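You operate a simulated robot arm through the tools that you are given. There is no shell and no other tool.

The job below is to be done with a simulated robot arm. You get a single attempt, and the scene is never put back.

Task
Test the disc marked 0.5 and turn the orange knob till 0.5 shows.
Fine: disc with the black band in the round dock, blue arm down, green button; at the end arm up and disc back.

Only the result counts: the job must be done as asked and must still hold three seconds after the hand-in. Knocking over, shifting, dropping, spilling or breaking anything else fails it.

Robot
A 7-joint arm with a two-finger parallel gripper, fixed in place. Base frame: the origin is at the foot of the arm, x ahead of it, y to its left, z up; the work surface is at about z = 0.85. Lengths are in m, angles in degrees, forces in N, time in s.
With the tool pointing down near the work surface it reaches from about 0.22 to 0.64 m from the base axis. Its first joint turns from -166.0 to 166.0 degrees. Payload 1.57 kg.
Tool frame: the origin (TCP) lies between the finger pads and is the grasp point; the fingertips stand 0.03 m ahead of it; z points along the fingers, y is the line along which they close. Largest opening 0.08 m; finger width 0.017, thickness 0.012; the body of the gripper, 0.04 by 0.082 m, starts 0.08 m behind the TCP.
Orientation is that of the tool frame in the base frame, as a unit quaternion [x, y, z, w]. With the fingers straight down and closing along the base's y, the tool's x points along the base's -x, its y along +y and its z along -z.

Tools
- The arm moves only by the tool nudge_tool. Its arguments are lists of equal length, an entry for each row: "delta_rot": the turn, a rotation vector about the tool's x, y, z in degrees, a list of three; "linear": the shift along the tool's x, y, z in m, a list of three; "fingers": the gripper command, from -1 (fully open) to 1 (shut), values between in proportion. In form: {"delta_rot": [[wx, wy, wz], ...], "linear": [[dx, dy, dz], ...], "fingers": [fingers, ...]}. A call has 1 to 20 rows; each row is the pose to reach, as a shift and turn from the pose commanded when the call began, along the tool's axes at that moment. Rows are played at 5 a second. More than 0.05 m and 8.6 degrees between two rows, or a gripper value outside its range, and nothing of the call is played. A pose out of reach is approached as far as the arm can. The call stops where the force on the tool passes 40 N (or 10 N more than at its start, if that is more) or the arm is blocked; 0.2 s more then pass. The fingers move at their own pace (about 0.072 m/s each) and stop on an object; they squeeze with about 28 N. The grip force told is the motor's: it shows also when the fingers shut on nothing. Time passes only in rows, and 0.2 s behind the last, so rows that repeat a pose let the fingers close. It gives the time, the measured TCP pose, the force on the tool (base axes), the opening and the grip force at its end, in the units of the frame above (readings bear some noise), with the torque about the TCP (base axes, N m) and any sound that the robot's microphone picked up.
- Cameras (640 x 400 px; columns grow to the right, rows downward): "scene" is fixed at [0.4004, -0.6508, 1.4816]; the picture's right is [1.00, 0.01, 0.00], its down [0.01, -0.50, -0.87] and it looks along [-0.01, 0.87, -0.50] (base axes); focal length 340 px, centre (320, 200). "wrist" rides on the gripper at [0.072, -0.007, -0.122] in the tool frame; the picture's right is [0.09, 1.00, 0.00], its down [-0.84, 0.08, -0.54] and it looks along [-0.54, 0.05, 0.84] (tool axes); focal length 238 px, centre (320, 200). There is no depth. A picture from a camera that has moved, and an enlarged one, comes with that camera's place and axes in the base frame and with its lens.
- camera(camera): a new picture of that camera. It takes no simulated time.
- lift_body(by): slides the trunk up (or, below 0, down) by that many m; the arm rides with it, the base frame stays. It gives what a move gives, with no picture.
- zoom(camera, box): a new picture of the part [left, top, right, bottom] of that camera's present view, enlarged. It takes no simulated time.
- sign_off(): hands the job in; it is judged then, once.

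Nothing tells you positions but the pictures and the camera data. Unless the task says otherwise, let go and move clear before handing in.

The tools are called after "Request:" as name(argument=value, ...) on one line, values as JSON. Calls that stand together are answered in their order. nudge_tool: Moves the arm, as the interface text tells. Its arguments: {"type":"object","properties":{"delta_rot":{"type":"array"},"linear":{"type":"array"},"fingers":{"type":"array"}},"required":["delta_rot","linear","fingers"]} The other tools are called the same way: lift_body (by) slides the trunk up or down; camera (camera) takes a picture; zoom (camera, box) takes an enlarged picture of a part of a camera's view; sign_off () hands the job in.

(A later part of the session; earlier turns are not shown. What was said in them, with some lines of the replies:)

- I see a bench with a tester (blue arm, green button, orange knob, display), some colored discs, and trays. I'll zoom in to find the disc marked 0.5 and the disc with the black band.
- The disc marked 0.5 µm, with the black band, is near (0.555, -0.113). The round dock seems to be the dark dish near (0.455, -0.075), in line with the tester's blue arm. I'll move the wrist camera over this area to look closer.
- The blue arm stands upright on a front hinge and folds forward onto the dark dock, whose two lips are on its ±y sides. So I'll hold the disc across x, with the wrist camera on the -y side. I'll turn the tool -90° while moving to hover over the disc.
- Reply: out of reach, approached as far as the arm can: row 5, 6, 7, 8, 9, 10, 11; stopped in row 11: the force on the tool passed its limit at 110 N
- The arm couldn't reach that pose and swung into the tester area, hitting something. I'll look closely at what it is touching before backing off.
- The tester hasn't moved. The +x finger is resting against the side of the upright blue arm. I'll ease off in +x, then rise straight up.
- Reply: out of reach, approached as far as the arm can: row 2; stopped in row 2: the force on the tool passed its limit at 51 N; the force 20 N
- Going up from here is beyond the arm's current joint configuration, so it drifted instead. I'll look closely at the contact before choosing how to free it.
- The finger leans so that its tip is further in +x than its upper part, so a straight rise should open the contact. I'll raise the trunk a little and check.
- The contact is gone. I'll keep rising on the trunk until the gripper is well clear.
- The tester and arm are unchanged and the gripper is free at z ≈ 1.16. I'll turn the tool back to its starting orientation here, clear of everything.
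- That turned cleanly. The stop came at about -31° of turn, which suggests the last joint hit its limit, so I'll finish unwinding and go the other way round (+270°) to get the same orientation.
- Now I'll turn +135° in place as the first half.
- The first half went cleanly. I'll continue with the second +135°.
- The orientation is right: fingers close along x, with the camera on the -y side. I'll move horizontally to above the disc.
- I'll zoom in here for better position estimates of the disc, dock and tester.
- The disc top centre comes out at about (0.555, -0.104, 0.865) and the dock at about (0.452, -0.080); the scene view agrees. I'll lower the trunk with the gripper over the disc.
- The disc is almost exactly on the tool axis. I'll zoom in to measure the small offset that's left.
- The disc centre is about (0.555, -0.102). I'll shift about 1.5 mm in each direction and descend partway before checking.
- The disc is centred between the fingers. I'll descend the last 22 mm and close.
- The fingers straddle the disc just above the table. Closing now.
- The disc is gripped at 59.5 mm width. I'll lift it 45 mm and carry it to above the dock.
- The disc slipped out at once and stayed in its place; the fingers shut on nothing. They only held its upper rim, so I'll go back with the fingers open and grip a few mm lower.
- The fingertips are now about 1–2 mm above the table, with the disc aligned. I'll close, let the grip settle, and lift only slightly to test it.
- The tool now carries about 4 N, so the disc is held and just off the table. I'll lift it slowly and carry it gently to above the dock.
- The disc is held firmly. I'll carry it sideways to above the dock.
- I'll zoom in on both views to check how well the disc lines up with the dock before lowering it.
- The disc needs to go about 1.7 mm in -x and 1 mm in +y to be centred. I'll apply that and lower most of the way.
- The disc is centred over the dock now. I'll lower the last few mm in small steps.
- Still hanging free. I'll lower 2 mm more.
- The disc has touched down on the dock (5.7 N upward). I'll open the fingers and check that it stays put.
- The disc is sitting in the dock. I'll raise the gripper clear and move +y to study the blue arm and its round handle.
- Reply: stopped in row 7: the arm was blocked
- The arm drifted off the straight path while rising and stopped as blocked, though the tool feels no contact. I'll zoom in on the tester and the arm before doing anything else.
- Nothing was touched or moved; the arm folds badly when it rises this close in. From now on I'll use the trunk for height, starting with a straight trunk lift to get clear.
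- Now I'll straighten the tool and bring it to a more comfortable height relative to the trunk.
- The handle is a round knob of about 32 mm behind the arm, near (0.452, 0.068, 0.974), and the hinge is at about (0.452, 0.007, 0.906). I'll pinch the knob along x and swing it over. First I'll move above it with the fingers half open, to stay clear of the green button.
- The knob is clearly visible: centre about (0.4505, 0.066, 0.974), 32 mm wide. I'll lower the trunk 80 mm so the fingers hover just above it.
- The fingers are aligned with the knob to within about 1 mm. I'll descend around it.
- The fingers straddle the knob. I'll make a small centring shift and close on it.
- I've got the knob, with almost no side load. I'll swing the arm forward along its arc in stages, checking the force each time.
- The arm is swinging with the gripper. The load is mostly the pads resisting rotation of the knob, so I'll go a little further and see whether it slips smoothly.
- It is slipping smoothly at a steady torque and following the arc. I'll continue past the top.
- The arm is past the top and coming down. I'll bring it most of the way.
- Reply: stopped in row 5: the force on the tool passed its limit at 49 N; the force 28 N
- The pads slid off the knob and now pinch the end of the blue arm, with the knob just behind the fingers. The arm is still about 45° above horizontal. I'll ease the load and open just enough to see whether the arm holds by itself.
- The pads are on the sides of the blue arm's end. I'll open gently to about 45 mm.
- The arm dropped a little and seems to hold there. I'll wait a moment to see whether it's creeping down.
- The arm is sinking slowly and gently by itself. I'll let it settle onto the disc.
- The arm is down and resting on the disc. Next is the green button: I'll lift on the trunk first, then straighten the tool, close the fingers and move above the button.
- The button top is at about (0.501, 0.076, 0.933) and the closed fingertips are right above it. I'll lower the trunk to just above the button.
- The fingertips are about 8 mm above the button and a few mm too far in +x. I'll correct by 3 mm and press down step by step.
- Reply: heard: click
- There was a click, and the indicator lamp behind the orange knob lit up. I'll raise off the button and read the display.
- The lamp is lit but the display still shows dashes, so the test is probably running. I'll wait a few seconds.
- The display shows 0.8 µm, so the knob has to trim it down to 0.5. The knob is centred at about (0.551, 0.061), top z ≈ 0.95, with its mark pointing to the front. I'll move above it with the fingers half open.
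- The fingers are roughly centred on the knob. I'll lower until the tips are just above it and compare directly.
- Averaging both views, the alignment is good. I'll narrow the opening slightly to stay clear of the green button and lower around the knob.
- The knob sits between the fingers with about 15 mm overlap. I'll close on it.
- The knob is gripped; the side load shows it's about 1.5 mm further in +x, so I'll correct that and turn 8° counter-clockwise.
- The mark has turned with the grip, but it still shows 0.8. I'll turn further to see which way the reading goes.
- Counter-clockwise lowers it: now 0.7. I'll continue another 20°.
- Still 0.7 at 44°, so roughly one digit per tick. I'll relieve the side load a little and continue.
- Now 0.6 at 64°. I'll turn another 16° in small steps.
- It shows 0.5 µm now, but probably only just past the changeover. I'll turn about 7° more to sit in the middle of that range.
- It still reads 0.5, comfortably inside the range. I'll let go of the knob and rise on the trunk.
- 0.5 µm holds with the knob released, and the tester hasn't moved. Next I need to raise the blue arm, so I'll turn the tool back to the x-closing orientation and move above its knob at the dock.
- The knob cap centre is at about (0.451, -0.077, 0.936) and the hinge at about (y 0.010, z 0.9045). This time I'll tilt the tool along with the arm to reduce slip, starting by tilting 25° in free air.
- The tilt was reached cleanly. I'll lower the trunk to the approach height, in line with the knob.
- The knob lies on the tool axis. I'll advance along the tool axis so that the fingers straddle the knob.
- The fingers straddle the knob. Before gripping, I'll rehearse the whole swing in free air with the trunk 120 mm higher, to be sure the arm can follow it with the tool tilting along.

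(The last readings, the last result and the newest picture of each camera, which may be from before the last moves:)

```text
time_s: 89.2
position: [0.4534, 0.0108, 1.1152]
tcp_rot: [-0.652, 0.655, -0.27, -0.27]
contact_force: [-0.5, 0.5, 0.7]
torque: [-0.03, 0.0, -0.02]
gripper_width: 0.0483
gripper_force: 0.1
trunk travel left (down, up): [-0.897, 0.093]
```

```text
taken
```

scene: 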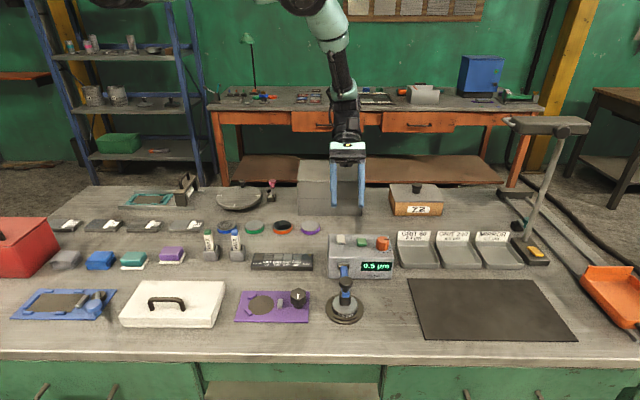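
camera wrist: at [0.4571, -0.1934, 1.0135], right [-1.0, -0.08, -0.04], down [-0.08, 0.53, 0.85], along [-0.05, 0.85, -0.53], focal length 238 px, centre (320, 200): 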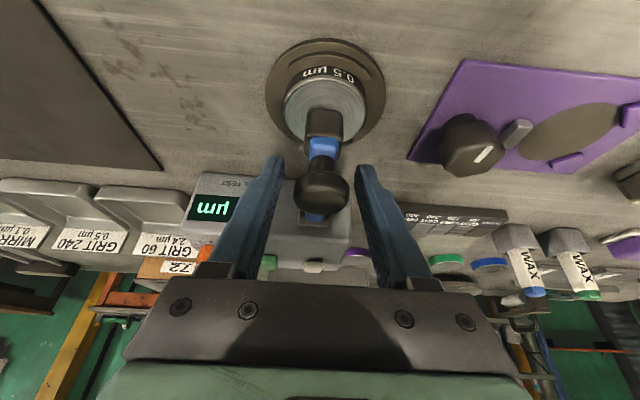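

The rehearsal went cleanly to 45° of back-tilt. I'll rehearse the remaining part too.

Request:
nudge_tool(delta_rot=[[0, 5, 0], [0, 10, 0], [0, 15, 0], [0, 20, 0], [0, 20, 0], [0, 20, 0], [0, 20, 0], [0, 20, 0]], linear=[[-0.0059, 0, -0.0054], [-0.0123, 0, -0.0103], [-0.019, 0, -0.0146], [-0.0262, 0, -0.0184], [-0.0336, 0, -0.0214], [-0.0412, 0, -0.0238], [-0.0491, 0, -0.0256], [-0.057, 0, -0.0266]], fingers=[-0.2, -0.2, -0.2, -0.2, -0.2, -0.2, -0.2, -0.2])

Request:
zoom(camera="scene", box=[280, 100, 440, 300])

```text
time_s: 91.0
position: [0.4505, 0.0699, 1.0939]
tcp_rot: [-0.597, 0.598, -0.378, -0.378]
contact_force: [-0.6, 0.2, 0.1]
torque: [0.01, 0.03, -0.01]
gripper_width: 0.048
gripper_force: 0.1
trunk travel left (down, up): [-0.897, 0.093]
```

```text
2.00 times, centred on (360, 200) of scene
camera zoom: at [0.4004, -0.6508, 1.4816], right [1.0, 0.01, 0.0], down [0.01, -0.5, -0.87], along [-0.01, 0.87, -0.5], focal length 680 px, centre (240, 200)
```

zoom: 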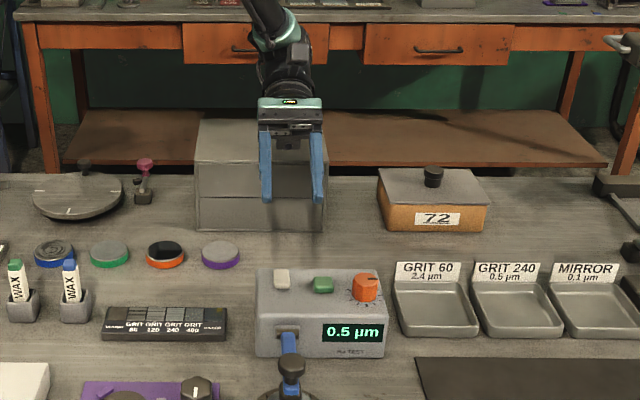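

The whole swing is reachable. I'll go back to the start pose in free air.

Request:
nudge_tool(delta_rot=[[0, -7.5, 0], [0, -15, 0], [0, -22.5, 0], [0, -30, 0], [0, -37.5, 0], [0, -45, 0], [0, -52.5, 0], [0, -60, 0], [0, -67.5, 0], [0, -75, 0], [0, -82.5, 0], [0, -90, 0], [0, -90, 0]], linear=[[0.0022, 0, 0.0124], [0.0043, 0, 0.0248], [0.0065, 0, 0.0372], [0.0087, 0, 0.0496], [0.0108, 0, 0.062], [0.013, 0, 0.0744], [0.0152, 0, 0.0867], [0.0173, 0, 0.0991], [0.0195, 0, 0.1115], [0.0217, 0, 0.1239], [0.0238, 0, 0.1363], [0.026, 0, 0.1487], [0.026, 0, 0.1487]], fingers=[-0.2, -0.2, -0.2, -0.2, -0.2, -0.2, -0.2, -0.2, -0.2, -0.2, -0.2, -0.2, -0.2])

Request:
camera(camera="wrist")

```text
time_s: 93.8
position: [0.4506, -0.0755, 1.0539]
tcp_rot: [-0.689, 0.69, 0.155, 0.156]
contact_force: [1.6, 0.0, -0.3]
torque: [0.03, 0.0, 0.02]
gripper_width: 0.0481
gripper_force: 0.2
trunk travel left (down, up): [-0.897, 0.093]
```

```text
taken
camera wrist: at [0.4569, -0.1935, 1.1338], right [-1.0, -0.08, -0.04], down [-0.08, 0.52, 0.85], along [-0.05, 0.85, -0.53], focal length 238 px, centre (320, 200)
```

wrist: 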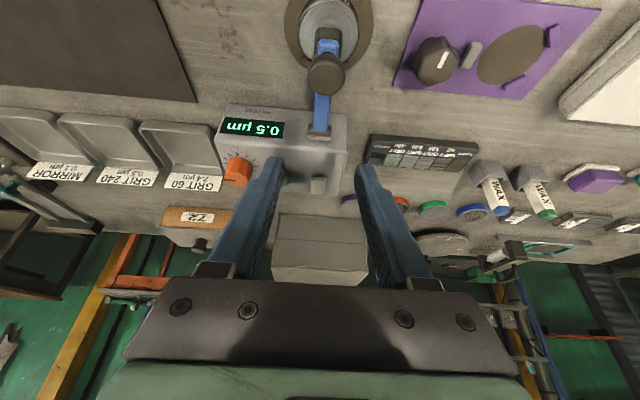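

Back at the start pose. I'll lower the trunk again around the knob and grip it.

Request:
lift_body(by=-0.12)

Request:
nudge_tool(delta_rot=[[0, 0, 0], [0, 0, 0], [0, 0, 0], [0, 0, 0], [0, 0, 0]], linear=[[0, 0, 0.002], [0, 0, 0.003], [0, 0, 0.003], [0, 0, 0.003], [0, 0, 0.003]], fingers=[-0.2, 0.3, 1, 1, 1])

Request:
camera(camera="wrist")

Request:
zoom(camera="scene", box=[300, 225, 400, 335])

```text
time_s: 95.3
position: [0.45, -0.0752, 0.9341]
tcp_rot: [-0.689, 0.691, 0.155, 0.156]
contact_force: [0.2, -0.3, -0.5]
torque: [0.0, 0.02, 0.02]
gripper_width: 0.0479
gripper_force: 0.0
trunk travel left (down, up): [-0.777, 0.213]
```

```text
time_s: 96.5
position: [0.4507, -0.0749, 0.9309]
tcp_rot: [-0.689, 0.691, 0.154, 0.156]
contact_force: [-2.4, -0.5, 4.9]
torque: [0.15, 0.18, -0.07]
gripper_width: 0.0317
gripper_force: 40.4
trunk travel left (down, up): [-0.777, 0.213]
```

```text
taken
camera wrist: at [0.4565, -0.1923, 1.0113], right [-1.0, -0.08, -0.04], down [-0.08, 0.53, 0.85], along [-0.05, 0.85, -0.53], focal length 238 px, centre (320, 200)
```

wrist: 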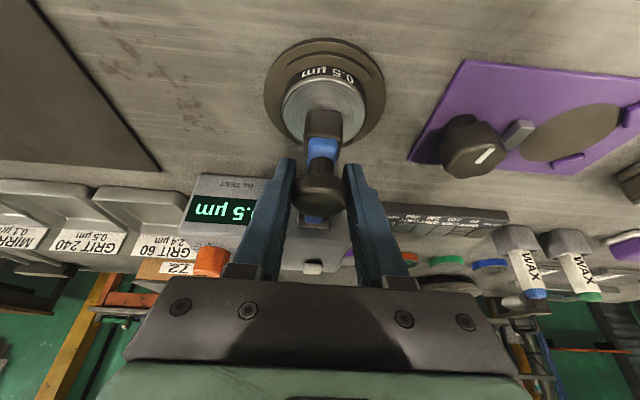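

```text
3.64 times, centred on (350, 280) of scene
camera zoom: at [0.4004, -0.6508, 1.4816], right [1.0, 0.01, 0.0], down [0.01, -0.5, -0.87], along [-0.01, 0.87, -0.5], focal length 1237 px, centre (211, -91)
```

zoom: 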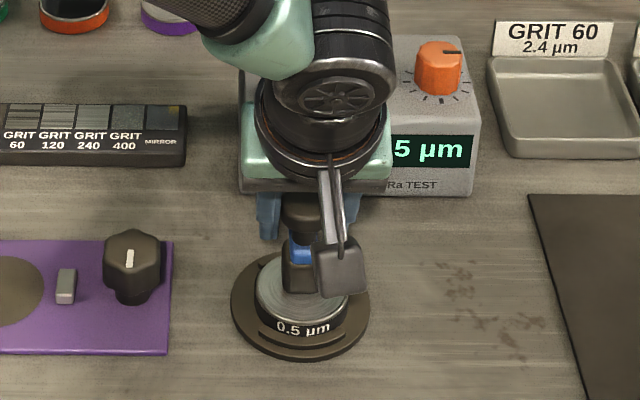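

The knob is gripped. I'll start the swing up with the first 30°.

Request:
nudge_tool(delta_rot=[[0, 2.5, 0], [0, 5, 0], [0, 10, 0], [0, 15, 0], [0, 20, 0], [0, 25, 0], [0, 30, 0]], linear=[[-0.0031, 0, -0.0028], [-0.0062, 0, -0.0056], [-0.0125, 0, -0.0105], [-0.0192, 0, -0.0149], [-0.0264, 0, -0.0185], [-0.0338, 0, -0.0216], [-0.0415, 0, -0.024]], fingers=[1, 1, 1, 1, 1, 1, 1])

Request:
camera(camera="wrist")

Request:
zoom(camera="scene", box=[300, 215, 400, 335])

```text
time_s: 98.1
position: [0.4499, -0.0505, 0.9702]
tcp_rot: [-0.705, 0.708, -0.032, -0.032]
contact_force: [-2.7, -16.2, 0.2]
torque: [-0.92, 0.11, 0.04]
gripper_width: 0.0318
gripper_force: 40.0
trunk travel left (down, up): [-0.777, 0.213]
```

```text
taken
camera wrist: at [0.4565, -0.1125, 1.0991], right [-1.0, -0.09, 0.01], down [-0.07, 0.88, 0.47], along [-0.05, 0.46, -0.89], focal length 238 px, centre (320, 200)
```

wrist: 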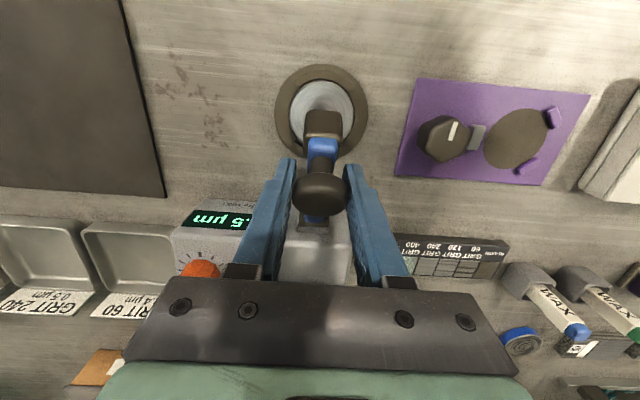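

```text
3.33 times, centred on (350, 275) of scene
camera zoom: at [0.4004, -0.6508, 1.4816], right [1.0, 0.01, 0.0], down [0.01, -0.5, -0.87], along [-0.01, 0.87, -0.5], focal length 1134 px, centre (220, -50)
```

zoom: 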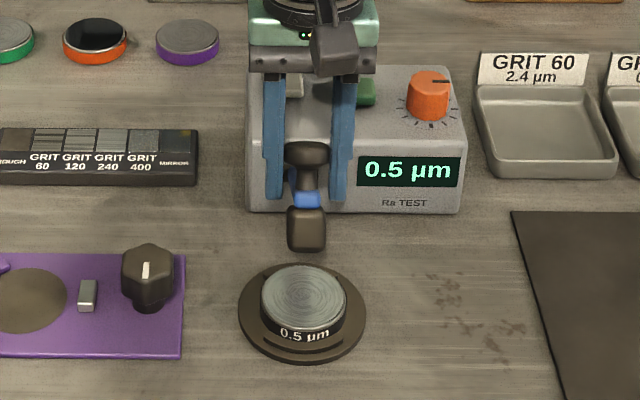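

The arm is rising with the knob firmly held, though my arc seems a bit too tight. I'll widen it slightly, add a little tilt and continue.

Request:
nudge_tool(delta_rot=[[0, 6, 0], [0, 12, 0], [0, 17, 0], [0, 22, 0]], linear=[[-0.0045, 0, -0.0059], [-0.0102, 0, -0.0111], [-0.0169, 0, -0.0154], [-0.024, 0, -0.0191]], fingers=[1, 1, 1, 1])

Request:
camera(camera="wrist")

Request:
zoom(camera="scene", box=[300, 215, 400, 335])

```text
time_s: 99.1
position: [0.4509, -0.0226, 0.989]
tcp_rot: [-0.687, 0.688, -0.165, -0.164]
contact_force: [-1.8, -13.0, 12.5]
torque: [-0.61, 0.02, 0.09]
gripper_width: 0.0315
gripper_force: 40.0
trunk travel left (down, up): [-0.777, 0.213]
```

```text
taken
camera wrist: at [0.4564, -0.0326, 1.1304], right [-1.0, -0.08, 0.04], down [-0.08, 0.99, 0.1], along [-0.05, 0.1, -0.99], focal length 238 px, centre (320, 200)
```

wrist: 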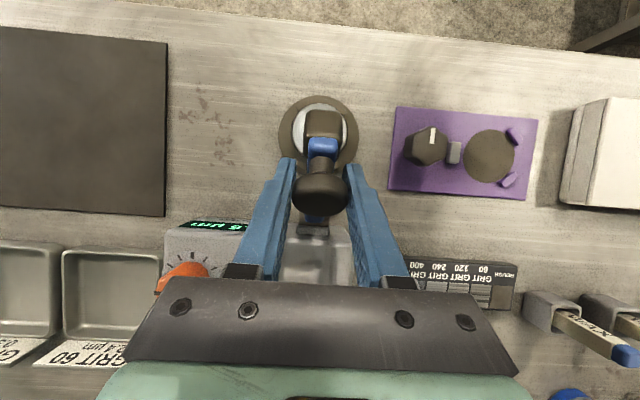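

```text
3.33 times, centred on (350, 275) of scene
camera zoom: at [0.4004, -0.6508, 1.4816], right [1.0, 0.01, 0.0], down [0.01, -0.5, -0.87], along [-0.01, 0.87, -0.5], focal length 1134 px, centre (220, -50)
```

zoom: 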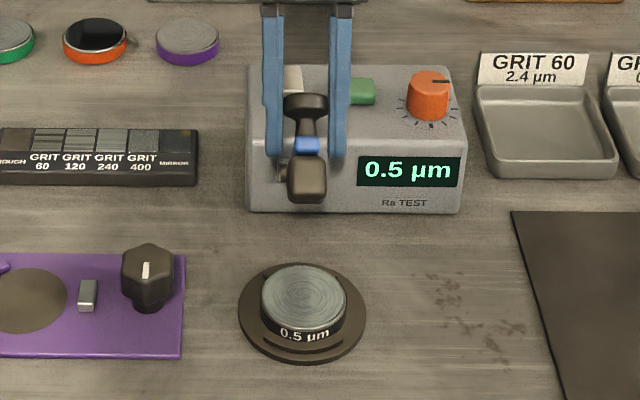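

It's more than halfway up and still firmly held. I'll continue to nearly vertical.

Request:
nudge_tool(delta_rot=[[0, 6, 0], [0, 12, 0], [0, 17, 0], [0, 22, 0], [0, 27, 0]], linear=[[-0.0035, 0, -0.0078], [-0.0097, 0, -0.0129], [-0.0164, 0, -0.0174], [-0.0233, 0, -0.0214], [-0.0306, 0, -0.0247]], fingers=[1, 1, 1, 1, 1])

Request:
camera(camera="wrist")

Request:
zoom(camera="scene", box=[300, 195, 400, 315])

```text
time_s: 100.3
position: [0.4495, 0.017, 0.9945]
tcp_rot: [-0.631, 0.631, -0.319, -0.32]
contact_force: [-2.4, -5.4, -13.2]
torque: [-0.37, -0.05, -0.01]
gripper_width: 0.0312
gripper_force: 40.2
trunk travel left (down, up): [-0.777, 0.213]
```

```text
taken
camera wrist: at [0.4571, 0.0721, 1.1251], right [-1.0, -0.05, 0.08], down [-0.08, 0.93, -0.35], along [-0.05, -0.36, -0.93], focal length 238 px, centre (320, 200)
```

wrist: 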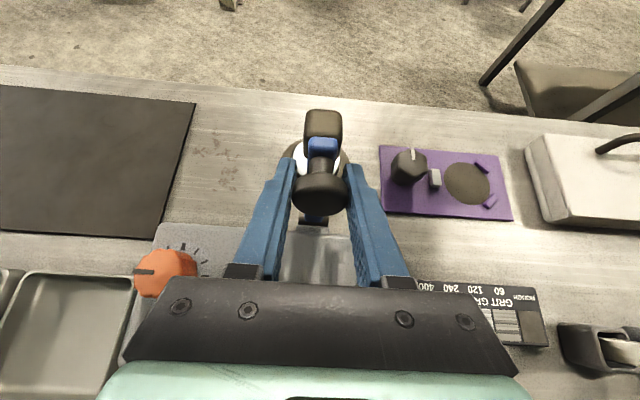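

```text
3.33 times, centred on (350, 255) of scene
camera zoom: at [0.4004, -0.6508, 1.4816], right [1.0, 0.01, 0.0], down [0.01, -0.5, -0.87], along [-0.01, 0.87, -0.5], focal length 1134 px, centre (220, 17)
```

zoom: 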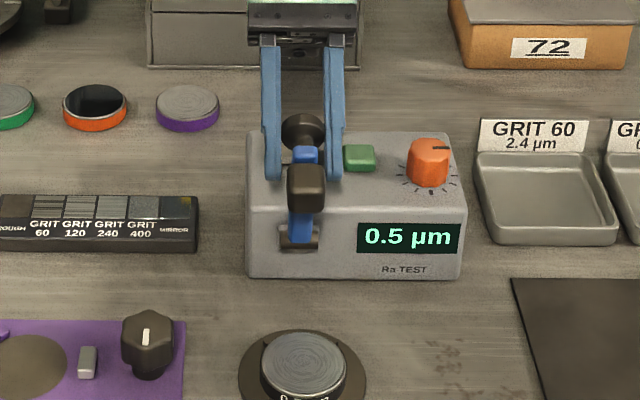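

The arm is almost upright. I'll take it past vertical on a slightly lower path.

Request:
nudge_tool(delta_rot=[[0, 4, 0], [0, 8, 0], [0, 11, 0], [0, 11, 0]], linear=[[-0.0071, 0, -0.0047], [-0.0137, 0, -0.0096], [-0.0204, 0, -0.0142], [-0.0273, 0, -0.0184]], fingers=[1, 1, 1, 1])

Request:
camera(camera="wrist")

Request:
zoom(camera="scene", box=[300, 195, 400, 315])

```text
time_s: 101.3
position: [0.4498, 0.046, 0.9869]
tcp_rot: [-0.596, 0.598, -0.38, -0.378]
contact_force: [-4.6, -9.8, 6.2]
torque: [-1.06, -0.03, -0.01]
gripper_width: 0.031
gripper_force: 40.1
trunk travel left (down, up): [-0.777, 0.213]
```

```text
taken
camera wrist: at [0.4566, 0.1261, 1.104], right [-1.0, -0.04, 0.08], down [-0.07, 0.85, -0.53], along [-0.05, -0.53, -0.85], focal length 238 px, centre (320, 200)
```

wrist: 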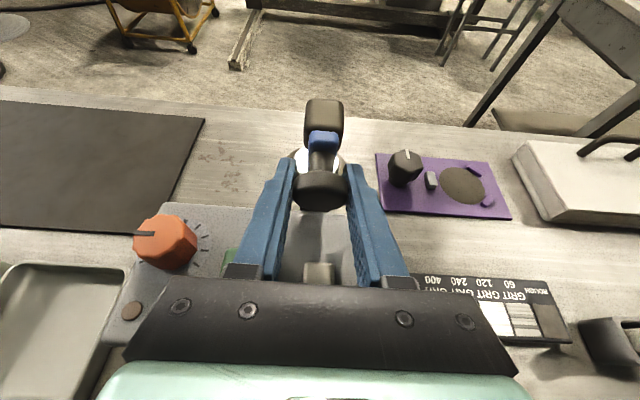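

```text
3.33 times, centred on (350, 255) of scene
camera zoom: at [0.4004, -0.6508, 1.4816], right [1.0, 0.01, 0.0], down [0.01, -0.5, -0.87], along [-0.01, 0.87, -0.5], focal length 1134 px, centre (220, 17)
```

zoom: 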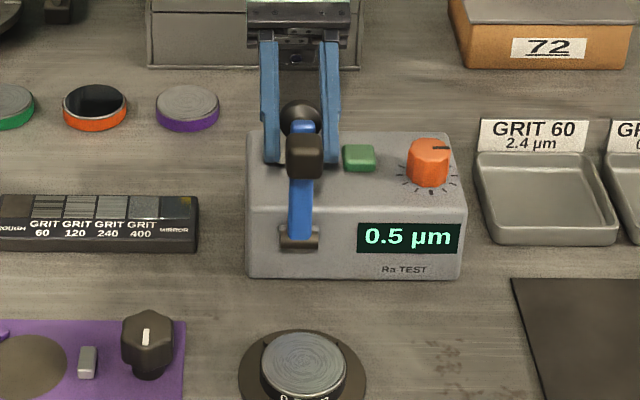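

It is past vertical now. I'll continue back to its rest position, watching the force.

Request:
nudge_tool(delta_rot=[[0, 0, 0], [0, 0, 0], [0, 0, 0], [0, 0, 0], [0, 0, 0]], linear=[[-0.0032, 0, -0.0024], [-0.0064, 0, -0.0048], [-0.0098, 0, -0.007], [-0.0132, 0, -0.0092], [-0.0167, 0, -0.011]], fingers=[1, 1, 1, 1, 1])

Request:
camera(camera="wrist")

Request:
zoom(camera="scene", box=[320, 215, 400, 285])

```text
time_s: 102.5
position: [0.4511, 0.0637, 0.9761]
tcp_rot: [-0.595, 0.598, -0.38, -0.38]
contact_force: [-2.1, -6.5, 10.6]
torque: [-1.09, -0.02, -0.01]
gripper_width: 0.0312
gripper_force: 40.1
trunk travel left (down, up): [-0.777, 0.213]
```

```text
taken
camera wrist: at [0.4567, 0.1432, 1.0929], right [-1.0, -0.04, 0.08], down [-0.07, 0.85, -0.53], along [-0.05, -0.53, -0.85], focal length 238 px, centre (320, 200)
```

wrist: 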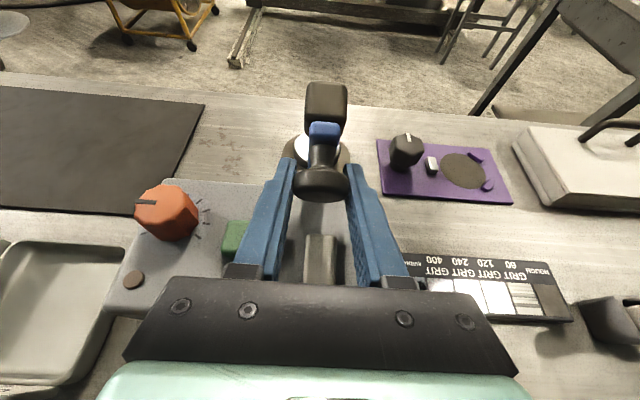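

```text
5.71 times, centred on (360, 250) of scene
camera zoom: at [0.4004, -0.6508, 1.4816], right [1.0, 0.01, 0.0], down [0.01, -0.5, -0.87], along [-0.01, 0.87, -0.5], focal length 1944 px, centre (91, -86)
```

zoom: 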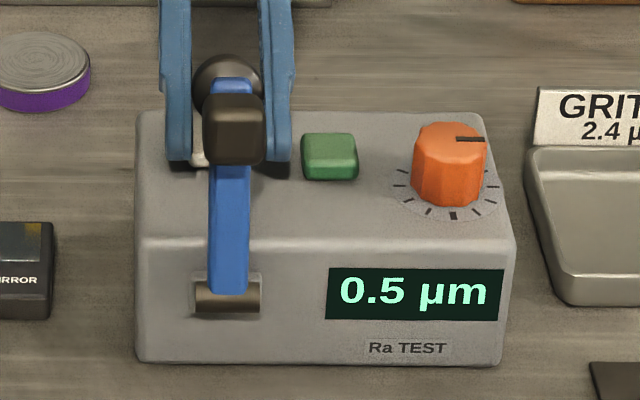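

The arm looks almost exactly as it was originally. I'll nudge a little further against its stop.

Request:
nudge_tool(delta_rot=[[0, 0, 0], [0, 0, 0], [0, 0, 0]], linear=[[-0.0018, 0, -0.001], [-0.0035, 0, -0.0018], [-0.005, 0, -0.0026]], fingers=[1, 1, 1])

Request:
zoom(camera="scene", box=[320, 215, 400, 285])

```text
time_s: 103.3
position: [0.4493, 0.0664, 0.9738]
tcp_rot: [-0.594, 0.598, -0.381, -0.38]
contact_force: [-1.2, -18.8, 17.4]
torque: [-0.31, 0.0, -0.01]
gripper_width: 0.0313
gripper_force: 40.0
trunk travel left (down, up): [-0.777, 0.213]
```

```text
5.71 times, centred on (360, 250) of scene
camera zoom: at [0.4004, -0.6508, 1.4816], right [1.0, 0.01, 0.0], down [0.01, -0.5, -0.87], along [-0.01, 0.87, -0.5], focal length 1944 px, centre (91, -86)
```

zoom: 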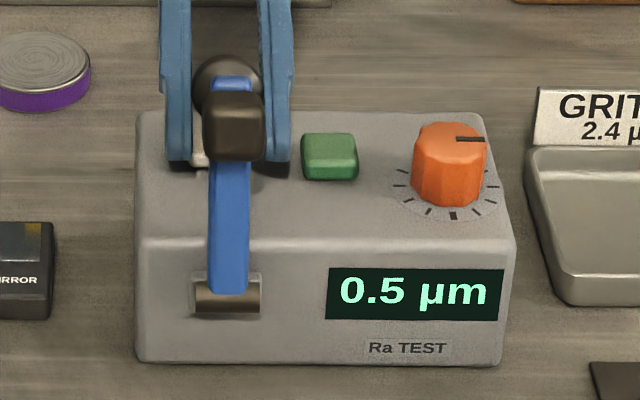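

The force rose as it met its stop, and it matches the original picture. I'll open the fingers and lift straight up on the trunk.

Request:
nudge_tool(delta_rot=[[0, 0, 0], [0, 0, 0], [0, 0, 0], [0, 0, 0]], linear=[[0.001, 0, 0.0005], [0.001, 0, 0.0005], [0.001, 0, 0.0005], [0.001, 0, 0.0005]], fingers=[0.3, 0, -0.25, -0.25])

Request:
zoom(camera="scene", box=[320, 215, 400, 285])

Request:
camera(camera="wrist")

```text
time_s: 104.3
position: [0.4503, 0.0692, 0.9716]
tcp_rot: [-0.597, 0.598, -0.378, -0.378]
contact_force: [-0.3, -0.1, 0.0]
torque: [-0.01, -0.02, 0.02]
gripper_width: 0.0499
gripper_force: 0.0
trunk travel left (down, up): [-0.777, 0.213]
```

```text
5.71 times, centred on (360, 250) of scene
camera zoom: at [0.4004, -0.6508, 1.4816], right [1.0, 0.01, 0.0], down [0.01, -0.5, -0.87], along [-0.01, 0.87, -0.5], focal length 1944 px, centre (91, -86)
```

zoom: 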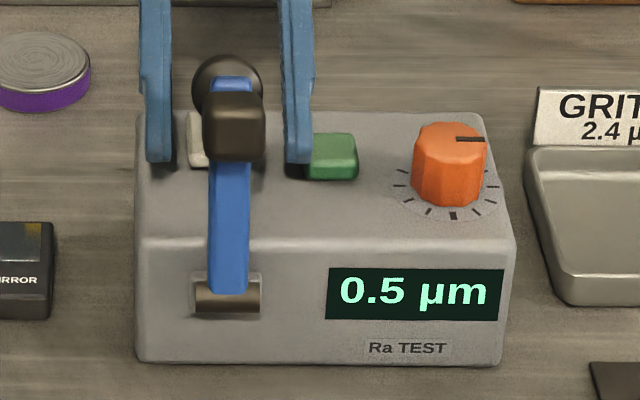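

```text
taken
camera wrist: at [0.4573, 0.1475, 1.0887], right [-1.0, -0.04, 0.08], down [-0.08, 0.85, -0.53], along [-0.05, -0.53, -0.85], focal length 238 px, centre (320, 200)
```

wrist: 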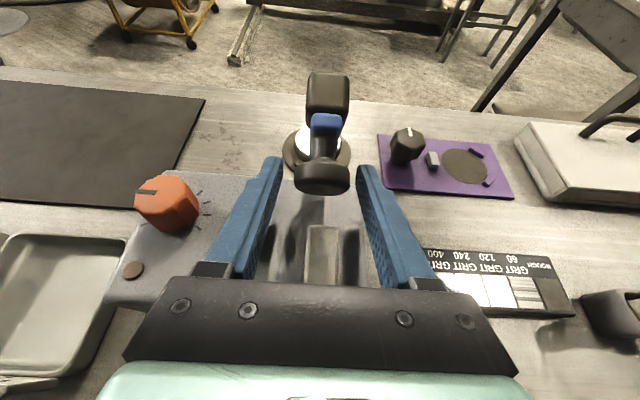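

The arm stands at its original rest and 0.5 is still displayed. I'll lift clear with the trunk, then straighten the tool and go back above the disc.

Request:
lift_body(by=0.14)

Request:
nudge_tool(delta_rot=[[0, -7.25, 0], [0, -14.5, 0], [0, -21.75, 0], [0, -29, 0], [0, -36.25, 0], [0, -43.5, 0], [0, -50.75, 0], [0, -58, 0], [0, -65, 0], [0, -65, 0]], linear=[[0.007, 0, 0.015], [0.014, 0, 0.03], [0.021, 0, 0.045], [0.028, 0, 0.06], [0.035, 0, 0.075], [0.042, 0, 0.09], [0.049, 0, 0.105], [0.056, 0, 0.12], [0.063, 0, 0.135], [0.063, 0, 0.135]], fingers=[-0.25, -0.25, -0.25, -0.4, -0.6, -0.8, -1, -1, -1, -1])

Request:
camera(camera="wrist")

Request:
camera(camera="scene")

```text
time_s: 106.0
position: [0.4511, 0.0697, 1.111]
tcp_rot: [-0.597, 0.598, -0.378, -0.378]
contact_force: [0.4, -0.5, -0.6]
torque: [0.01, 0.0, 0.02]
gripper_width: 0.0499
gripper_force: 0.1
trunk travel left (down, up): [-0.917, 0.073]
```

```text
time_s: 108.2
position: [0.4503, -0.0803, 1.1106]
tcp_rot: [-0.706, 0.708, 0.002, 0.003]
contact_force: [-0.2, -0.5, 0.2]
torque: [0.0, 0.01, 0.02]
gripper_width: 0.0797
gripper_force: 0.0
trunk travel left (down, up): [-0.917, 0.073]
```

```text
taken
camera wrist: at [0.4574, -0.1538, 1.233], right [-1.0, -0.09, 0.0], down [-0.08, 0.83, 0.55], along [-0.05, 0.54, -0.84], focal length 238 px, centre (320, 200)
```

wrist: 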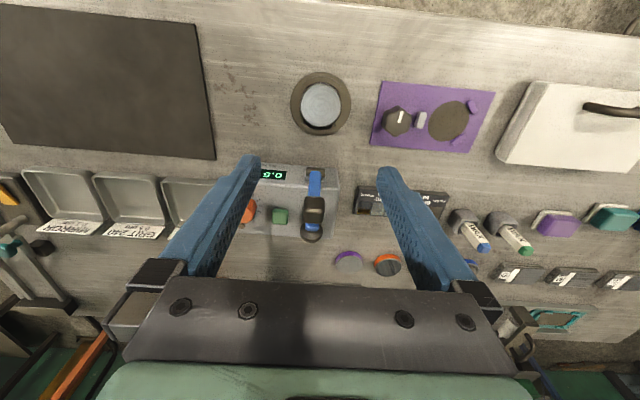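

```text
taken
```

scene: 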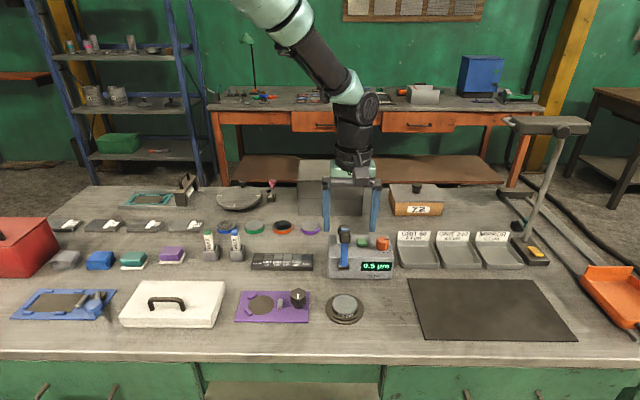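

Everything is in place. I'll straighten the small residual tilt and lower over the disc with the trunk.

Request:
nudge_tool(delta_rot=[[0, 0.4, 0], [0, 0.4, 0]], linear=[[0, 0, 0], [0, 0, 0]], fingers=[-1, -1])

Request:
lift_body(by=-0.18)

Request:
camera(camera="wrist")

Request:
zoom(camera="scene", box=[300, 235, 400, 330])

```text
time_s: 108.8
position: [0.4501, -0.08, 1.1103]
tcp_rot: [-0.707, 0.708, 0.0, 0.0]
contact_force: [-0.1, -0.4, -0.6]
torque: [0.0, 0.01, -0.01]
gripper_width: 0.0799
gripper_force: 0.0
trunk travel left (down, up): [-0.917, 0.073]
```

```text
time_s: 110.8
position: [0.4505, -0.0814, 0.9295]
tcp_rot: [-0.707, 0.707, -0.001, -0.001]
contact_force: [-0.4, 0.2, 0.5]
torque: [0.0, -0.04, -0.01]
gripper_width: 0.0801
gripper_force: 0.0
trunk travel left (down, up): [-0.737, 0.253]
```

```text
taken
camera wrist: at [0.4571, -0.153, 1.0536], right [-1.0, -0.09, 0.0], down [-0.08, 0.84, 0.54], along [-0.05, 0.54, -0.84], focal length 238 px, centre (320, 200)
```

wrist: 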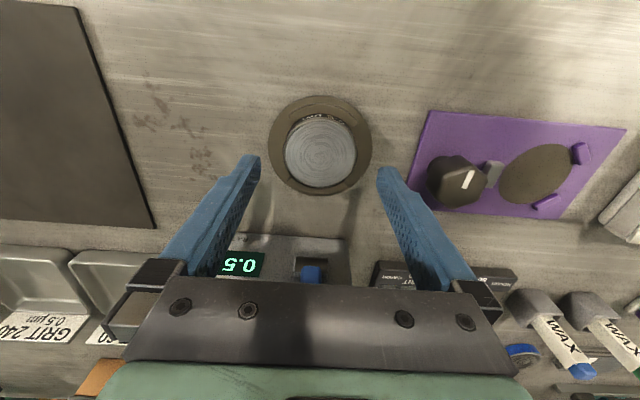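

```text
4.21 times, centred on (350, 282) of scene
camera zoom: at [0.4004, -0.6508, 1.4816], right [1.0, 0.01, 0.0], down [0.01, -0.5, -0.87], along [-0.01, 0.87, -0.5], focal length 1432 px, centre (194, -147)
```

zoom: 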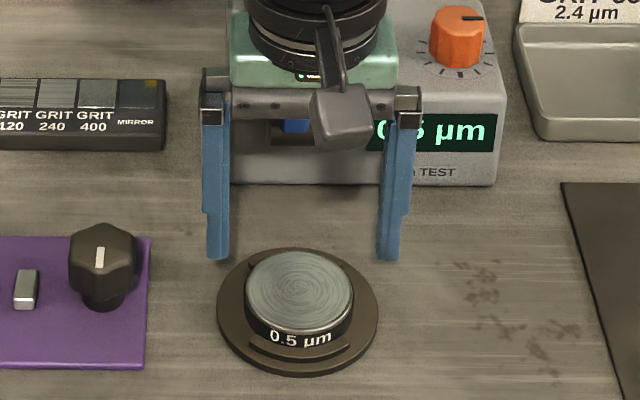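

The disc is centred between the fingers. I'll descend around it.

Request:
nudge_tool(delta_rot=[[0, 0, 0], [0, 0, 0], [0, 0, 0], [0, 0, 0]], linear=[[0, 0, 0.015], [0, 0, 0.03], [0, 0, 0.038], [0, 0, 0.042]], fingers=[-1, -1, -1, -1])

Request:
zoom(camera="scene", box=[315, 275, 395, 325])

Request:
zoom(camera="wrist", box=[240, 90, 400, 230])

```text
time_s: 111.8
position: [0.4505, -0.0798, 0.8897]
tcp_rot: [0.707, -0.707, 0.001, 0.001]
contact_force: [0.4, -0.2, 0.1]
torque: [-0.05, -0.01, 0.0]
gripper_width: 0.08
gripper_force: 0.0
trunk travel left (down, up): [-0.737, 0.253]
```

```text
8.00 times, centred on (355, 300) of scene
camera zoom: at [0.4004, -0.6508, 1.4816], right [1.0, 0.01, 0.0], down [0.01, -0.5, -0.87], along [-0.01, 0.87, -0.5], focal length 2721 px, centre (40, -600)
```

zoom: 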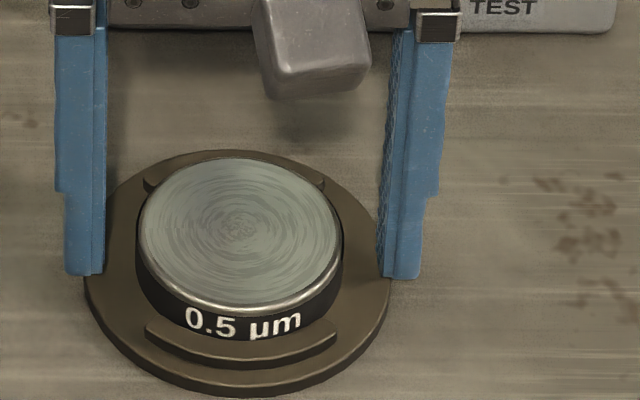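

```text
2.86 times, centred on (320, 160) of wrist
camera zoom: at [0.4571, -0.1526, 1.0117], right [-1.0, -0.09, 0.0], down [-0.08, 0.84, 0.54], along [-0.05, 0.54, -0.84], focal length 681 px, centre (320, 314)
```

zoom: 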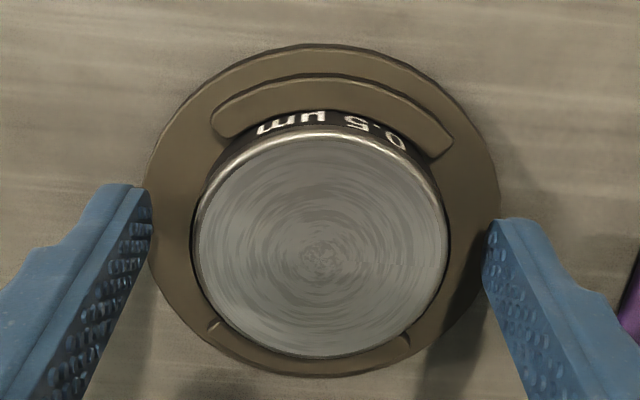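

The disc hasn't shifted. I'll go 3 mm lower, to the height where I let go of it, then grip and test-lift.

Request:
nudge_tool(delta_rot=[[0, 0, 0], [0, 0, 0], [0, 0, 0], [0, 0, 0], [0, 0, 0], [0, 0, 0], [0, 0, 0], [0, 0, 0]], linear=[[0, 0, 0.0015], [0, 0, 0.003], [0, 0, 0.003], [0, 0, 0.003], [0, 0, 0.003], [0, 0, 0.003], [0, 0, 0.001], [0, 0, -0.001]], fingers=[-1, -1, 0, 1, 1, 1, 1, 1])

Request:
zoom(camera="scene", box=[315, 275, 395, 325])

```text
time_s: 113.6
position: [0.4503, -0.0806, 0.8904]
tcp_rot: [-0.707, 0.707, 0.0, 0.0]
contact_force: [0.2, -0.5, -4.2]
torque: [-0.01, -0.04, 0.01]
gripper_width: 0.059
gripper_force: 28.0
trunk travel left (down, up): [-0.737, 0.253]
```

```text
8.00 times, centred on (355, 300) of scene
camera zoom: at [0.4004, -0.6508, 1.4816], right [1.0, 0.01, 0.0], down [0.01, -0.5, -0.87], along [-0.01, 0.87, -0.5], focal length 2721 px, centre (40, -600)
```

zoom: 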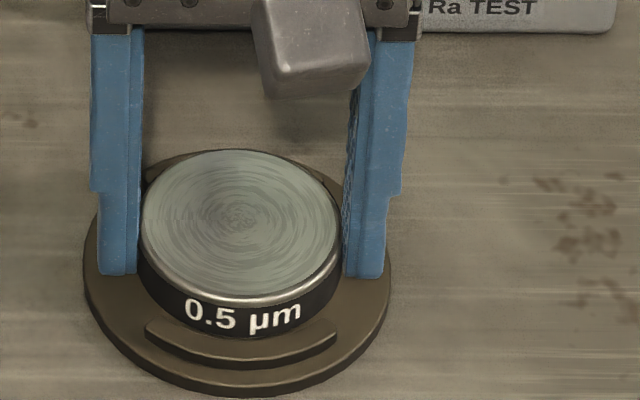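

The disc is held and just off the dock. I'll lift it slowly, then carry it back the exact distance it came.

Request:
nudge_tool(delta_rot=[[0, 0, 0], [0, 0, 0], [0, 0, 0], [0, 0, 0], [0, 0, 0], [0, 0, 0], [0, 0, 0]], linear=[[0, 0, -0.003], [0, 0, -0.007], [0, 0, -0.011], [0, 0, -0.015], [0, 0, -0.019], [0, 0, -0.023], [0, 0, -0.025]], fingers=[1, 1, 1, 1, 1, 1, 1])

Request:
nudge_tool(delta_rot=[[0, 0, 0], [0, 0, 0], [0, 0, 0], [0, 0, 0], [0, 0, 0], [0, 0, 0], [0, 0, 0], [0, 0, 0], [0, 0, 0]], linear=[[0.002, -0.01, 0], [0.005, -0.024, 0], [0.008, -0.038, 0], [0.011, -0.052, 0], [0.014, -0.066, 0], [0.017, -0.08, 0], [0.02, -0.093, 0], [0.023, -0.1042, 0], [0.023, -0.1042, 0]], fingers=[1, 1, 1, 1, 1, 1, 1, 1, 1])

Request:
zoom(camera="scene", box=[320, 260, 430, 335])

Request:
camera(camera="wrist")

```text
time_s: 115.2
position: [0.4503, -0.0799, 0.9152]
tcp_rot: [-0.707, 0.708, -0.001, -0.002]
contact_force: [-0.4, 0.6, -4.3]
torque: [-0.01, -0.03, 0.01]
gripper_width: 0.0592
gripper_force: 28.0
trunk travel left (down, up): [-0.737, 0.253]
```

```text
time_s: 117.2
position: [0.5547, -0.1032, 0.9152]
tcp_rot: [-0.706, 0.708, -0.001, -0.001]
contact_force: [-0.1, -0.8, -3.7]
torque: [-0.03, 0.0, 0.01]
gripper_width: 0.0591
gripper_force: 27.8
trunk travel left (down, up): [-0.737, 0.253]
```

```text
5.33 times, centred on (375, 298) of scene
camera zoom: at [0.4004, -0.6508, 1.4816], right [1.0, 0.01, 0.0], down [0.01, -0.5, -0.87], along [-0.01, 0.87, -0.5], focal length 1814 px, centre (27, -320)
```

zoom: 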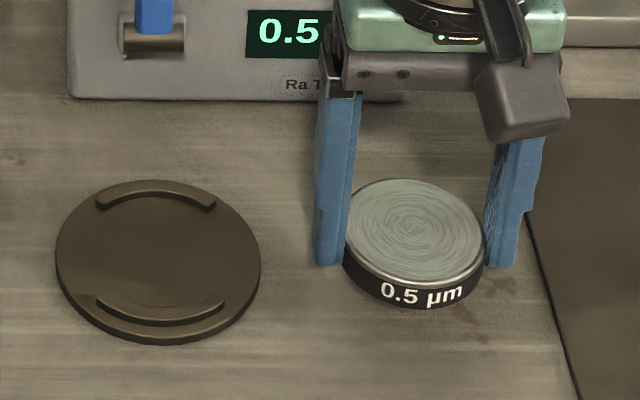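

```text
taken
camera wrist: at [0.5612, -0.1759, 1.0377], right [-1.0, -0.09, 0.0], down [-0.08, 0.84, 0.54], along [-0.05, 0.54, -0.84], focal length 238 px, centre (320, 200)
```

wrist: 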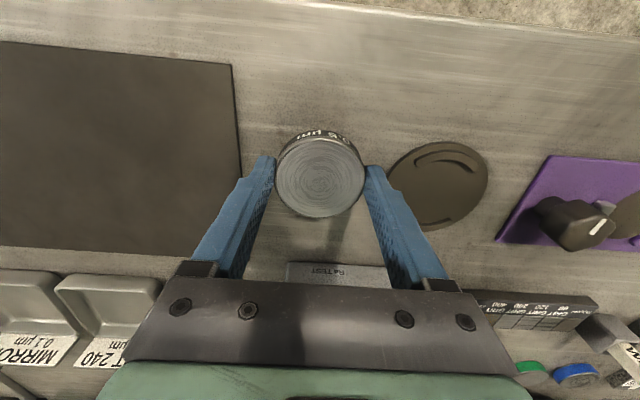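

The disc is back above its original spot. I'll lower most of the way.

Request:
nudge_tool(delta_rot=[[0, 0, 0], [0, 0, 0], [0, 0, 0], [0, 0, 0], [0, 0, 0], [0, 0, 0]], linear=[[0, 0, 0.006], [0, 0, 0.012], [0, 0, 0.018], [0, 0, 0.024], [0, 0, 0.028], [0, 0, 0.029]], fingers=[1, 1, 1, 1, 1, 1])

Request:
zoom(camera="scene", box=[320, 285, 410, 335])

```text
time_s: 118.6
position: [0.5551, -0.1047, 0.8861]
tcp_rot: [-0.707, 0.707, 0.0, -0.001]
contact_force: [1.1, -0.5, -2.6]
torque: [0.0, -0.02, -0.04]
gripper_width: 0.059
gripper_force: 28.2
trunk travel left (down, up): [-0.737, 0.253]
```

```text
7.11 times, centred on (365, 310) of scene
camera zoom: at [0.4004, -0.6508, 1.4816], right [1.0, 0.01, 0.0], down [0.01, -0.5, -0.87], along [-0.01, 0.87, -0.5], focal length 2419 px, centre (0, -582)
```

zoom: 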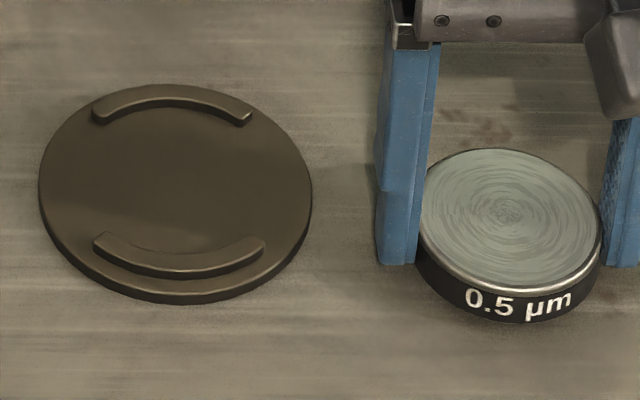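

It is about 4 mm above the table and lines up with the original picture. I'll lower the last bit.

Request:
nudge_tool(delta_rot=[[0, 0, 0], [0, 0, 0], [0, 0, 0]], linear=[[0, 0, 0.001], [0, 0, 0.002], [0, 0, 0.003]], fingers=[1, 1, 1])

Request:
zoom(camera="scene", box=[320, 285, 410, 335])

```text
time_s: 119.4
position: [0.5563, -0.1039, 0.8833]
tcp_rot: [-0.706, 0.708, -0.001, -0.001]
contact_force: [-0.3, 0.1, -3.3]
torque: [-0.03, 0.0, -0.01]
gripper_width: 0.0594
gripper_force: 28.1
trunk travel left (down, up): [-0.737, 0.253]
```

```text
7.11 times, centred on (365, 310) of scene
camera zoom: at [0.4004, -0.6508, 1.4816], right [1.0, 0.01, 0.0], down [0.01, -0.5, -0.87], along [-0.01, 0.87, -0.5], focal length 2419 px, centre (0, -582)
```

zoom: 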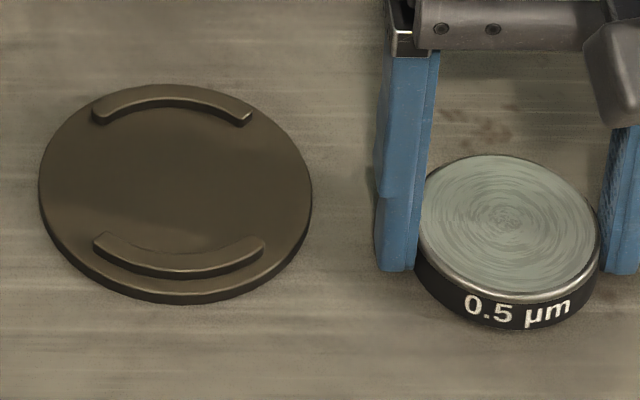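

Request:
nudge_tool(delta_rot=[[0, 0, 0], [0, 0, 0]], linear=[[0, 0.0003, 0.0008], [0, 0.0003, 0.0015]], fingers=[1, 1])

```text
time_s: 120.0
position: [0.5553, -0.103, 0.8816]
tcp_rot: [-0.706, 0.708, -0.001, -0.001]
contact_force: [0.4, 0.1, -2.6]
torque: [0.01, 0.02, -0.01]
gripper_width: 0.0591
gripper_force: 28.2
trunk travel left (down, up): [-0.737, 0.253]
```

The force shows the disc still hanging a fraction of a mm above the table. I'll lower a touch more until it bears.

Request:
nudge_tool(delta_rot=[[0, 0, 0], [0, 0, 0]], linear=[[0, 0, 0.0006], [0, 0, 0.0012]], fingers=[1, 1])

Request:
zoom(camera="scene", box=[320, 285, 410, 335])

```text
time_s: 120.6
position: [0.5544, -0.1035, 0.8831]
tcp_rot: [-0.706, 0.708, -0.001, -0.001]
contact_force: [-1.6, -0.9, 6.0]
torque: [0.06, 0.31, 0.03]
gripper_width: 0.0592
gripper_force: 28.1
trunk travel left (down, up): [-0.737, 0.253]
```

```text
7.11 times, centred on (365, 310) of scene
camera zoom: at [0.4004, -0.6508, 1.4816], right [1.0, 0.01, 0.0], down [0.01, -0.5, -0.87], along [-0.01, 0.87, -0.5], focal length 2419 px, centre (0, -582)
```

zoom: 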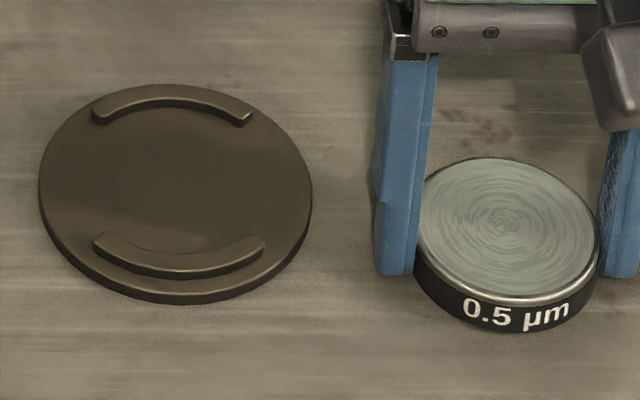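

The disc is now bearing on the table, within about 1 mm of its original picture position. I'll release it.

Request:
nudge_tool(delta_rot=[[0, 0, 0], [0, 0, 0], [0, 0, 0], [0, 0, 0]], linear=[[0, 0, 0], [0, 0, 0], [0, 0, 0], [0, 0, 0]], fingers=[0.3, -0.3, -1, -1])

Request:
lift_body(by=0.03)

Request:
zoom(camera="scene", box=[320, 285, 410, 335])

```text
time_s: 121.6
position: [0.5543, -0.1031, 0.8808]
tcp_rot: [-0.707, 0.708, -0.001, 0.0]
contact_force: [0.2, -0.3, 0.2]
torque: [0.01, -0.01, -0.02]
gripper_width: 0.0803
gripper_force: 0.1
trunk travel left (down, up): [-0.737, 0.253]
```

```text
time_s: 122.3
position: [0.5552, -0.1036, 0.9106]
tcp_rot: [-0.706, 0.708, 0.0, -0.001]
contact_force: [-0.3, -0.8, 0.2]
torque: [0.0, -0.01, 0.01]
gripper_width: 0.0801
gripper_force: 0.0
trunk travel left (down, up): [-0.767, 0.223]
```

```text
7.11 times, centred on (365, 310) of scene
camera zoom: at [0.4004, -0.6508, 1.4816], right [1.0, 0.01, 0.0], down [0.01, -0.5, -0.87], along [-0.01, 0.87, -0.5], focal length 2419 px, centre (0, -582)
```

zoom: 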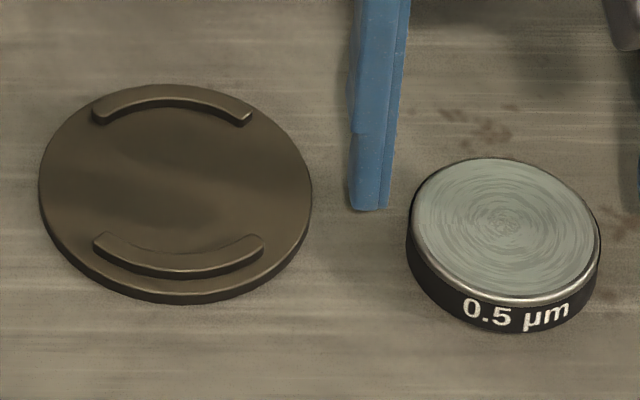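

The disc is back on its spot, matching the original picture to about 1 mm. I'll rise well clear and check the whole scene.

Request:
lift_body(by=0.18)

Request:
camera(camera="scene")

Request:
zoom(camera="scene", box=[310, 205, 430, 335])

Request:
zoom(camera="scene", box=[180, 180, 340, 280])

```text
time_s: 124.3
position: [0.5545, -0.1036, 1.0912]
tcp_rot: [-0.706, 0.708, 0.0, 0.0]
contact_force: [0.2, 0.0, 0.1]
torque: [0.02, -0.02, -0.01]
gripper_width: 0.08
gripper_force: 0.0
trunk travel left (down, up): [-0.947, 0.043]
```

```text
taken
```

scene: 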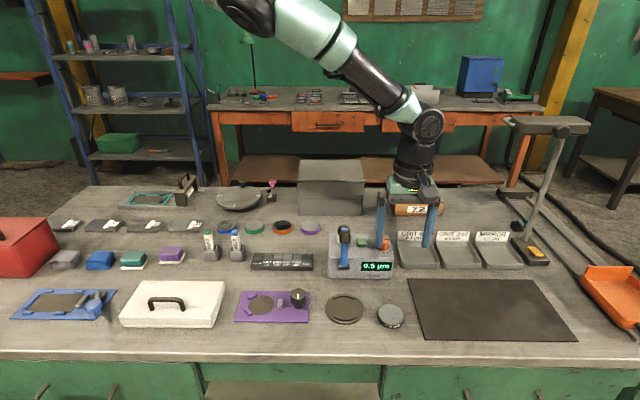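

```text
3.08 times, centred on (370, 270) of scene
camera zoom: at [0.4004, -0.6508, 1.4816], right [1.0, 0.01, 0.0], down [0.01, -0.5, -0.87], along [-0.01, 0.87, -0.5], focal length 1046 px, centre (166, -15)
```

zoom: 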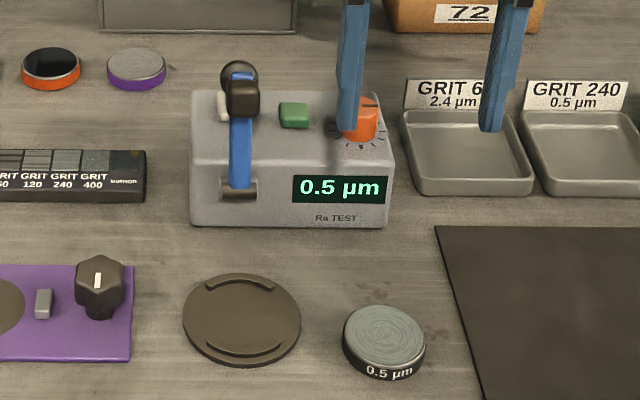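

```text
4.00 times, centred on (260, 230) of scene
camera zoom: at [0.4004, -0.6508, 1.4816], right [1.0, 0.01, 0.0], down [0.01, -0.5, -0.87], along [-0.01, 0.87, -0.5], focal length 1360 px, centre (560, 80)
```

zoom: 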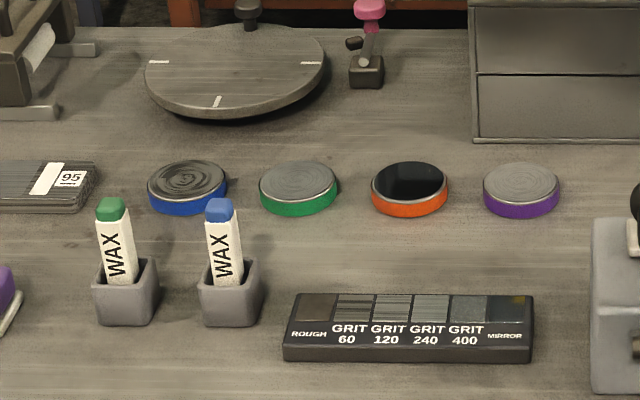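

The job is complete: the display reads 0.5 µm, the blue arm is up at its rest, and the disc is back on its spot. Nothing else has moved and the gripper is clear, so I'm handing in.

Request:
sign_off()

```text
The job is handed in.
```

I tested the disc marked 0.5, set the orange knob so the display reads 0.5 µm, and handed the job in. I haven't seen the verdict.

- **Test:** I put the disc with the black band in the round dock, brought the blue arm down on it and pressed the green button. It first read 0.8 µm.
- **Knob:** I turned it about 87° counter-clockwise. The display changed to 0.5 µm at about 80°, so it should sit well inside the range. It kept reading 0.5 after I let go, raised the arm and took the disc out.
- **At the end:** The blue arm is up against its stop. The disc is back within about 1 mm of where it started. The gripper is open and well clear.

**Rough moments**
- **Arm swing:** Early on, the robot arm couldn't reach a pose and swung into the upright blue arm. The force peaked at 110 N, and it met the blue arm again at 51 N while backing off. The tester and blue arm didn't move, and the tester worked normally afterwards.
- **Disc grip:** My first grip on the disc slipped as I lifted, and the disc stayed where it was.
- **Lowering the blue arm:** My grip slipped partway down. When I let go, the arm sank slowly onto the disc by itself.

In the last pictures, nothing else on the bench appears to have moved.
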